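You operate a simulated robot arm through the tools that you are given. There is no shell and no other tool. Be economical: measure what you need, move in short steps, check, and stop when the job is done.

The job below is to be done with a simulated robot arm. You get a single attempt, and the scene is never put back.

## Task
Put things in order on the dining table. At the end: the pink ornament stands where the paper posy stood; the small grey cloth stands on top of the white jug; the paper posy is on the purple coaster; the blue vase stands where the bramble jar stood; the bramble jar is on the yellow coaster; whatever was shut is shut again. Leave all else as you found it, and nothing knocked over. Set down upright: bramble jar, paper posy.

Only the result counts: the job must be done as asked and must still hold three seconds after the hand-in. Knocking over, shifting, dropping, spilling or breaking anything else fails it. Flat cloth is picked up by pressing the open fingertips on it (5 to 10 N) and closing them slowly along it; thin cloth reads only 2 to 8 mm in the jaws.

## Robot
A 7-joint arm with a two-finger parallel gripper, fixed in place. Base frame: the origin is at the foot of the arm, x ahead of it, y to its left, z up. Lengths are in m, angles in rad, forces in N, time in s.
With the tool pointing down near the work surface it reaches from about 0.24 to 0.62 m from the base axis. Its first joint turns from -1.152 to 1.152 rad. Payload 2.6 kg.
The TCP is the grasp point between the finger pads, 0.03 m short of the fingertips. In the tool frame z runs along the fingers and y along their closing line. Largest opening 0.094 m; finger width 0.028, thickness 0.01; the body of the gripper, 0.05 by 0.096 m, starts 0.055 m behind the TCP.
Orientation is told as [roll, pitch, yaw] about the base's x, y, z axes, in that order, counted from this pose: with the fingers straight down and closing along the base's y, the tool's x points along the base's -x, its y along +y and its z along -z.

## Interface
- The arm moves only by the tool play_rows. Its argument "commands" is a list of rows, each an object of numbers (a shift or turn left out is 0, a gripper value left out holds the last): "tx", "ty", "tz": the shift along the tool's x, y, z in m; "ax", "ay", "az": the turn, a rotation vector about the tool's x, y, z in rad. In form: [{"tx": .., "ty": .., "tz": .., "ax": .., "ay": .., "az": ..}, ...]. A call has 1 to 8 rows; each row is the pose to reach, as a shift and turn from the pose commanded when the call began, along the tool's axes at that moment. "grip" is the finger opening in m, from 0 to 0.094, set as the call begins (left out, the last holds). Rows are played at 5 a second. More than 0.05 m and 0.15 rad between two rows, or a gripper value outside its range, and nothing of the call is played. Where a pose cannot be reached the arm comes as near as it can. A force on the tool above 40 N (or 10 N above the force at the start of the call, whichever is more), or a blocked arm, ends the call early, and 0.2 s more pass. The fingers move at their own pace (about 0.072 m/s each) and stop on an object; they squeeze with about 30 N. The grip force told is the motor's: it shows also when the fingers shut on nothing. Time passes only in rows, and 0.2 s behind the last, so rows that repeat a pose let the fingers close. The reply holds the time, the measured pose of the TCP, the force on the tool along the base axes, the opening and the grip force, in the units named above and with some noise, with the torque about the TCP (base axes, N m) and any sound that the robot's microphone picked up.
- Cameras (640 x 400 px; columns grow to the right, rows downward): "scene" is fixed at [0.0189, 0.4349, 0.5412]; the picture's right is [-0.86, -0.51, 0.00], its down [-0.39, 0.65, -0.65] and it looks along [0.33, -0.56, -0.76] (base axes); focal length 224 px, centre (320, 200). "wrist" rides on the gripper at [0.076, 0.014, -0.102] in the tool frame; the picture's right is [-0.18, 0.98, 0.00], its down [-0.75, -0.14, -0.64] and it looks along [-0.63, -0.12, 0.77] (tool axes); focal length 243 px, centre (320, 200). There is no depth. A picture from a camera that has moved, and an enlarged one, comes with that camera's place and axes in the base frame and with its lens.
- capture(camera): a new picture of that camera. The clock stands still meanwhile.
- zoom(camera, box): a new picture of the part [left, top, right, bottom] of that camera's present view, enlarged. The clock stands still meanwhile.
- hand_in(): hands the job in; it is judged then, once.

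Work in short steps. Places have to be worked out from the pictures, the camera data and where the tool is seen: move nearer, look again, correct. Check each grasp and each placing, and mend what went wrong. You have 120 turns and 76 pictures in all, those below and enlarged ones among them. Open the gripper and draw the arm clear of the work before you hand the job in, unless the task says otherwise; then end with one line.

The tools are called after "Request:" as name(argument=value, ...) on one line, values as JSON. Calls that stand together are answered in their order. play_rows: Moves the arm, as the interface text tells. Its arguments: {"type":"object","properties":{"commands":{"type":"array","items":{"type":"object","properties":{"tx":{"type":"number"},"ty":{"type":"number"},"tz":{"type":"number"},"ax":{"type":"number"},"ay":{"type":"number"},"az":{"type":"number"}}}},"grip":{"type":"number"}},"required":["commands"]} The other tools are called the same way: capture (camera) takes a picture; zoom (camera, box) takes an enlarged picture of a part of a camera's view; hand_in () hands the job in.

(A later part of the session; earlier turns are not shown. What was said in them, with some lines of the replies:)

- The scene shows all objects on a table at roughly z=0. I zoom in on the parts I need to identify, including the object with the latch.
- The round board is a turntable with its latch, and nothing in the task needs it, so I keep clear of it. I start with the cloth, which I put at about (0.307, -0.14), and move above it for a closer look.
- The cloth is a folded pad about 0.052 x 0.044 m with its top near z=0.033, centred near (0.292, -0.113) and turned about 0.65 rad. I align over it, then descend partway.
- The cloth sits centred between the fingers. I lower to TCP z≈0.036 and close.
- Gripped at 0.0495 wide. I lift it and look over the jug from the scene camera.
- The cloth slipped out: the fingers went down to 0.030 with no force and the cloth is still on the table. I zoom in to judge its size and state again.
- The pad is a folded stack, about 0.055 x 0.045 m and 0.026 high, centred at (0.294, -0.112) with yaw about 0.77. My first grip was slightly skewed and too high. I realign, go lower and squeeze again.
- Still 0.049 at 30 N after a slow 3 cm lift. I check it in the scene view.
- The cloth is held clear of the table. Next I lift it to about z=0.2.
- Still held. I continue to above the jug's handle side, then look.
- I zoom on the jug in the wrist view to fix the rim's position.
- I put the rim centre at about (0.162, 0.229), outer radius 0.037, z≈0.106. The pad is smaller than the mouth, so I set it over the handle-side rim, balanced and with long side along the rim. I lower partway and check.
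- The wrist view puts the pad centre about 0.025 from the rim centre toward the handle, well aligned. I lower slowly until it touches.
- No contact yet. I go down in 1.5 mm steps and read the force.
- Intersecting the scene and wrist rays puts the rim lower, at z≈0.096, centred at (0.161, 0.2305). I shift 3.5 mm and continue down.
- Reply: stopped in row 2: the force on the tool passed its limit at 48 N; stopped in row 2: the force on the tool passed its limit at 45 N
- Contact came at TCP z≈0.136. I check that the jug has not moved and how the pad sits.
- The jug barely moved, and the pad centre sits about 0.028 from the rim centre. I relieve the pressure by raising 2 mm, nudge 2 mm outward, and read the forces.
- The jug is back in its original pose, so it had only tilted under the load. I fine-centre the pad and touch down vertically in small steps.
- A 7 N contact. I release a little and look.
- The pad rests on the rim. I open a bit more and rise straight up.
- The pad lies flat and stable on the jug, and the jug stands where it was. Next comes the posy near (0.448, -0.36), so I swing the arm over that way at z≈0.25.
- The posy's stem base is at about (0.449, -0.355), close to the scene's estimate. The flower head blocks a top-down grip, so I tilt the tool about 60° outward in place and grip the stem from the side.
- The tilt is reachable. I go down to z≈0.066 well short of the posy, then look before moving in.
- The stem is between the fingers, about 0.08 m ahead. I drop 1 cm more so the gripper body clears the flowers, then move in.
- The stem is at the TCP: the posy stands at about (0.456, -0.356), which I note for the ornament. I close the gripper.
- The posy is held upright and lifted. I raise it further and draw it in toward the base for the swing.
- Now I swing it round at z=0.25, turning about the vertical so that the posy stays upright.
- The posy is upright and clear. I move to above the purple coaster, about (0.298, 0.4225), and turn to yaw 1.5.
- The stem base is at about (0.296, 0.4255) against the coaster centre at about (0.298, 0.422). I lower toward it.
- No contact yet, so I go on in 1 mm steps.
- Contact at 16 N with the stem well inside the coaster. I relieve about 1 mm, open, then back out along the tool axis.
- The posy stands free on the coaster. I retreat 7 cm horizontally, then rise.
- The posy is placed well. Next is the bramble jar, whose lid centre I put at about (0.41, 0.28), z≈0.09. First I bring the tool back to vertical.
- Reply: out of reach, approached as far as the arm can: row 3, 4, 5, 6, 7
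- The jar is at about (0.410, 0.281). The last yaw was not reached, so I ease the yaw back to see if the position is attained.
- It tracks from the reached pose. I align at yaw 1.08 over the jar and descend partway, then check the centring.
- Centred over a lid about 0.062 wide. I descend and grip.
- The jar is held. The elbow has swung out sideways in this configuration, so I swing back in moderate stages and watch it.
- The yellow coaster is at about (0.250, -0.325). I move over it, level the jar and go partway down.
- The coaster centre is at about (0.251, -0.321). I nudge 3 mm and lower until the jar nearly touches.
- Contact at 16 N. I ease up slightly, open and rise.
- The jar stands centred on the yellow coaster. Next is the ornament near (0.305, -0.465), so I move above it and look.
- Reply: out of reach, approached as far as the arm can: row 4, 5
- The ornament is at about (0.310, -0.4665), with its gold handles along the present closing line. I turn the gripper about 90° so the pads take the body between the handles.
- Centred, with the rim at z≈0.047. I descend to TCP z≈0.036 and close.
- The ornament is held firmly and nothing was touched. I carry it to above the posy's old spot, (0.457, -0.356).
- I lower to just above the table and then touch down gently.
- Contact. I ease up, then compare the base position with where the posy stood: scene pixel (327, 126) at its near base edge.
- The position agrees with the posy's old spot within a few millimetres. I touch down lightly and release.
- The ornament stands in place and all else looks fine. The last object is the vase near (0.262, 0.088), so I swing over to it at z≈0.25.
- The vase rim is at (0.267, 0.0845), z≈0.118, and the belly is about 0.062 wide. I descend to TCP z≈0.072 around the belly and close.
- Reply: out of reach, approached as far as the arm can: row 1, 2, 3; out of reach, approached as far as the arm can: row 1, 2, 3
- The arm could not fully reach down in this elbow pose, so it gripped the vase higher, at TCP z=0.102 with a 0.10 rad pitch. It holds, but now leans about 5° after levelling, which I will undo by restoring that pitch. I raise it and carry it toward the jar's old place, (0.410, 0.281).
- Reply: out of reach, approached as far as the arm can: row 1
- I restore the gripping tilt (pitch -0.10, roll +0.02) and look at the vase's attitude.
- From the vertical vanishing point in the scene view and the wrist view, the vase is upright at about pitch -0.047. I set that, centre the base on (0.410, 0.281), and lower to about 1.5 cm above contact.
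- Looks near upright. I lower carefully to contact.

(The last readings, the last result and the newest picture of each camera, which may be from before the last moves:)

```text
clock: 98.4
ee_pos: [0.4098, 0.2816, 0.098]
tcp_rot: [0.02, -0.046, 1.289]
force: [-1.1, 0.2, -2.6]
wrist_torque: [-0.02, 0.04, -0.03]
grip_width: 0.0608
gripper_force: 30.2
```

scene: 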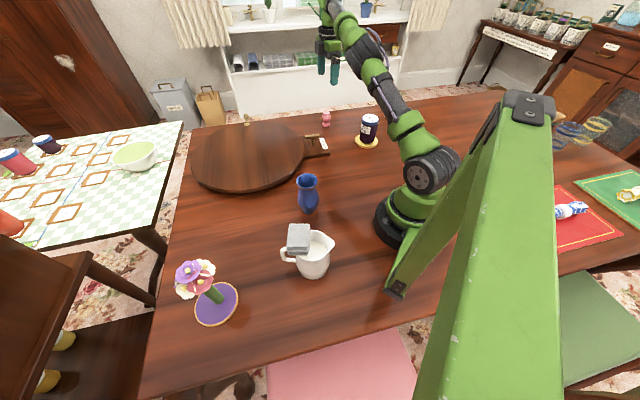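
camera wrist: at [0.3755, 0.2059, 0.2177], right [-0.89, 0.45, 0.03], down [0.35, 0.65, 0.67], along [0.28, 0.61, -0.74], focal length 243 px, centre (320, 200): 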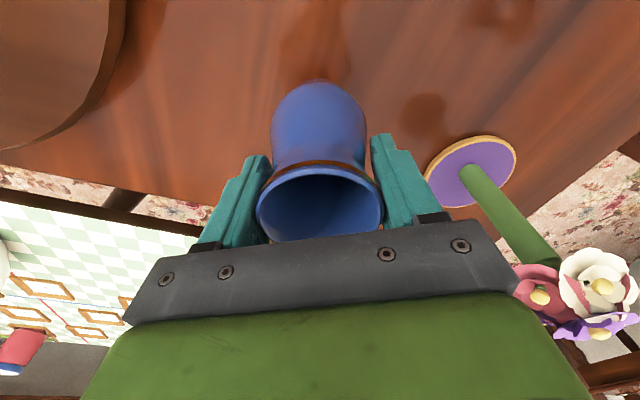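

Still no contact. I continue in small steps.

Request:
play_rows(commands=[{"tz": 0.001}, {"tz": 0.002}, {"tz": 0.003}, {"tz": 0.004}])

Request:
zoom(camera="scene", box=[180, 170, 280, 250])

```text
clock: 99.4
ee_pos: [0.4085, 0.2814, 0.0962]
tcp_rot: [0.017, -0.049, 1.291]
force: [-7.3, -2.8, 25.1]
wrist_torque: [-0.02, 0.35, 0.02]
grip_width: 0.0613
gripper_force: 29.9
```

```text
5.00 times, centred on (230, 210) of scene
camera zoom: at [0.0188, 0.4349, 0.5413], right [-0.86, -0.51, 0.0], down [-0.39, 0.65, -0.65], along [0.33, -0.56, -0.76], focal length 1121 px, centre (770, 150)
```

zoom: 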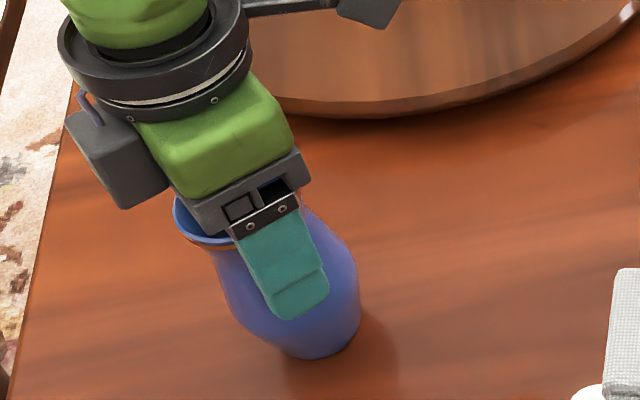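

Contact at 25 N. I ease up and open gently so the vase settles upright between the fingers.

Request:
play_rows(commands=[{"tz": -0.0025}, {"tz": -0.0025}])

Request:
play_rows(commands=[{"tz": 0}, {"tz": 0}, {"tz": 0}], grip=0.066)

Request:
play_rows(commands=[{"tz": 0}, {"tz": 0}, {"tz": 0}], grip=0.094)

Request:
capture(camera="wrist")

```text
clock: 100.0
ee_pos: [0.4081, 0.2809, 0.0957]
tcp_rot: [0.019, -0.046, 1.291]
force: [1.8, 1.5, 4.0]
wrist_torque: [0.26, -0.24, 0.01]
grip_width: 0.0609
gripper_force: 30.3
```

```text
clock: 100.8
ee_pos: [0.4091, 0.2814, 0.0962]
tcp_rot: [0.019, -0.045, 1.29]
force: [0.1, -0.4, -0.2]
wrist_torque: [0.01, 0.0, 0.01]
grip_width: 0.0662
gripper_force: 0.5
```

```text
clock: 101.6
ee_pos: [0.4072, 0.2812, 0.0972]
tcp_rot: [0.019, -0.046, 1.291]
force: [-0.5, -0.3, 0.6]
wrist_torque: [-0.01, 0.01, 0.01]
grip_width: 0.0939
gripper_force: 0.1
```

```text
8 pictures are left
camera wrist: at [0.3751, 0.2071, 0.1968], right [-0.89, 0.45, 0.03], down [0.35, 0.65, 0.67], along [0.28, 0.61, -0.74], focal length 243 px, centre (320, 200)
```

wrist: 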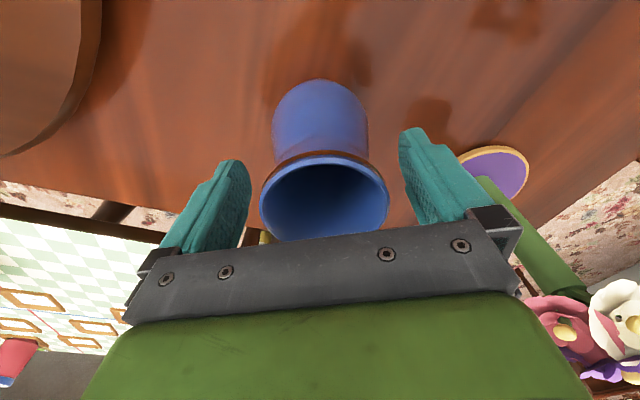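

The vase stands free. I rise straight up, then check.

Request:
play_rows(commands=[{"tx": -0.0005, "tz": -0.01}, {"tx": -0.0014, "tz": -0.03}, {"tx": -0.0028, "tz": -0.06}, {"tx": -0.0046, "tz": -0.1}, {"tx": -0.006, "tz": -0.13}, {"tx": -0.006, "tz": -0.13}])

Request:
capture(camera="wrist")

Request:
capture(camera="scene")

```text
clock: 103.0
ee_pos: [0.4112, 0.2808, 0.2273]
tcp_rot: [0.02, -0.045, 1.289]
force: [0.3, 0.8, 0.0]
wrist_torque: [0.04, 0.01, 0.0]
grip_width: 0.0942
gripper_force: 0.0
```

```text
7 pictures are left
camera wrist: at [0.3772, 0.2071, 0.3276], right [-0.89, 0.45, 0.03], down [0.35, 0.65, 0.67], along [0.28, 0.61, -0.74], focal length 243 px, centre (320, 200)
```

wrist: 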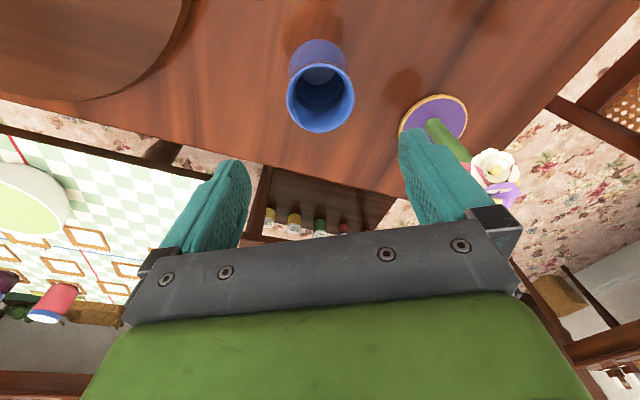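

```text
6 pictures are left
```

scene: 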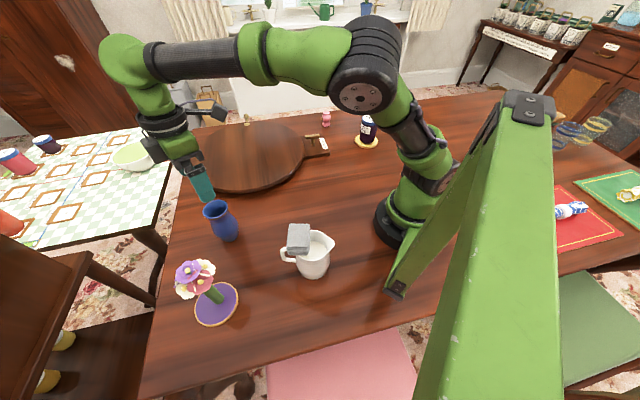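

The vase is upright near (0.405, 0.277). I zoom to compare its footprint with the jar's old one and to check the jug.

Request:
zoom(camera="scene", box=[180, 160, 380, 340])

```text
2.22 times, centred on (280, 250) of scene
camera zoom: at [0.0189, 0.4349, 0.5412], right [-0.86, -0.51, 0.0], down [-0.39, 0.65, -0.65], along [0.33, -0.56, -0.76], focal length 498 px, centre (409, 89)
```

zoom: 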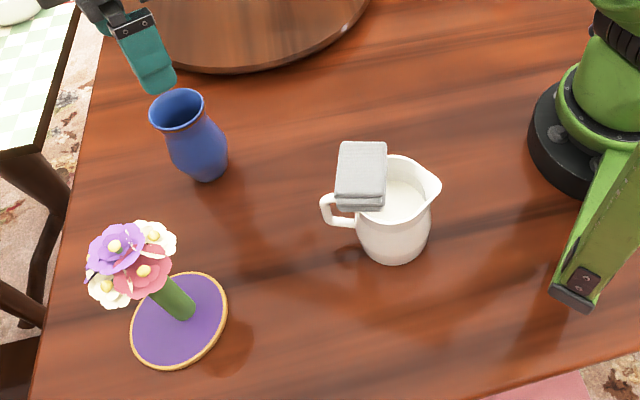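

Everything is in place: the vase matches the jar's old spot within about 5 mm, and the jug is unmoved with the cloth on it. I draw the arm up and clear.

Request:
play_rows(commands=[{"tz": -0.04}, {"tx": 0.038, "ty": -0.003, "tz": -0.05}, {"tx": 0.076, "ty": -0.006, "tz": -0.05}, {"tx": 0.114, "ty": -0.01, "tz": -0.05}, {"tx": 0.152, "ty": -0.013, "tz": -0.05}, {"tx": 0.152, "ty": -0.013, "tz": -0.05}])

Request:
capture(camera="scene")

```text
clock: 104.4
ee_pos: [0.3813, 0.127, 0.2697]
tcp_rot: [0.019, -0.046, 1.29]
force: [0.2, -0.6, 0.1]
wrist_torque: [0.01, -0.02, -0.03]
grip_width: 0.0938
gripper_force: 0.0
```

```text
4 pictures are left
```

scene: 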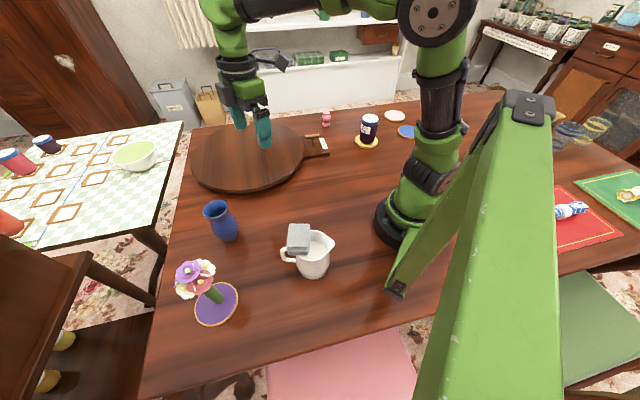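

All five objects are placed, the arm is clear and the gripper is open, so I hand in.

Request:
hand_in()

```text
The job is handed in.
```

The job is handed in with all five items placed; nothing had been shut, so nothing needed closing again, and the grey cloth lies off-centre on the jug's handle-side rim because the mouth is wider than the cloth.
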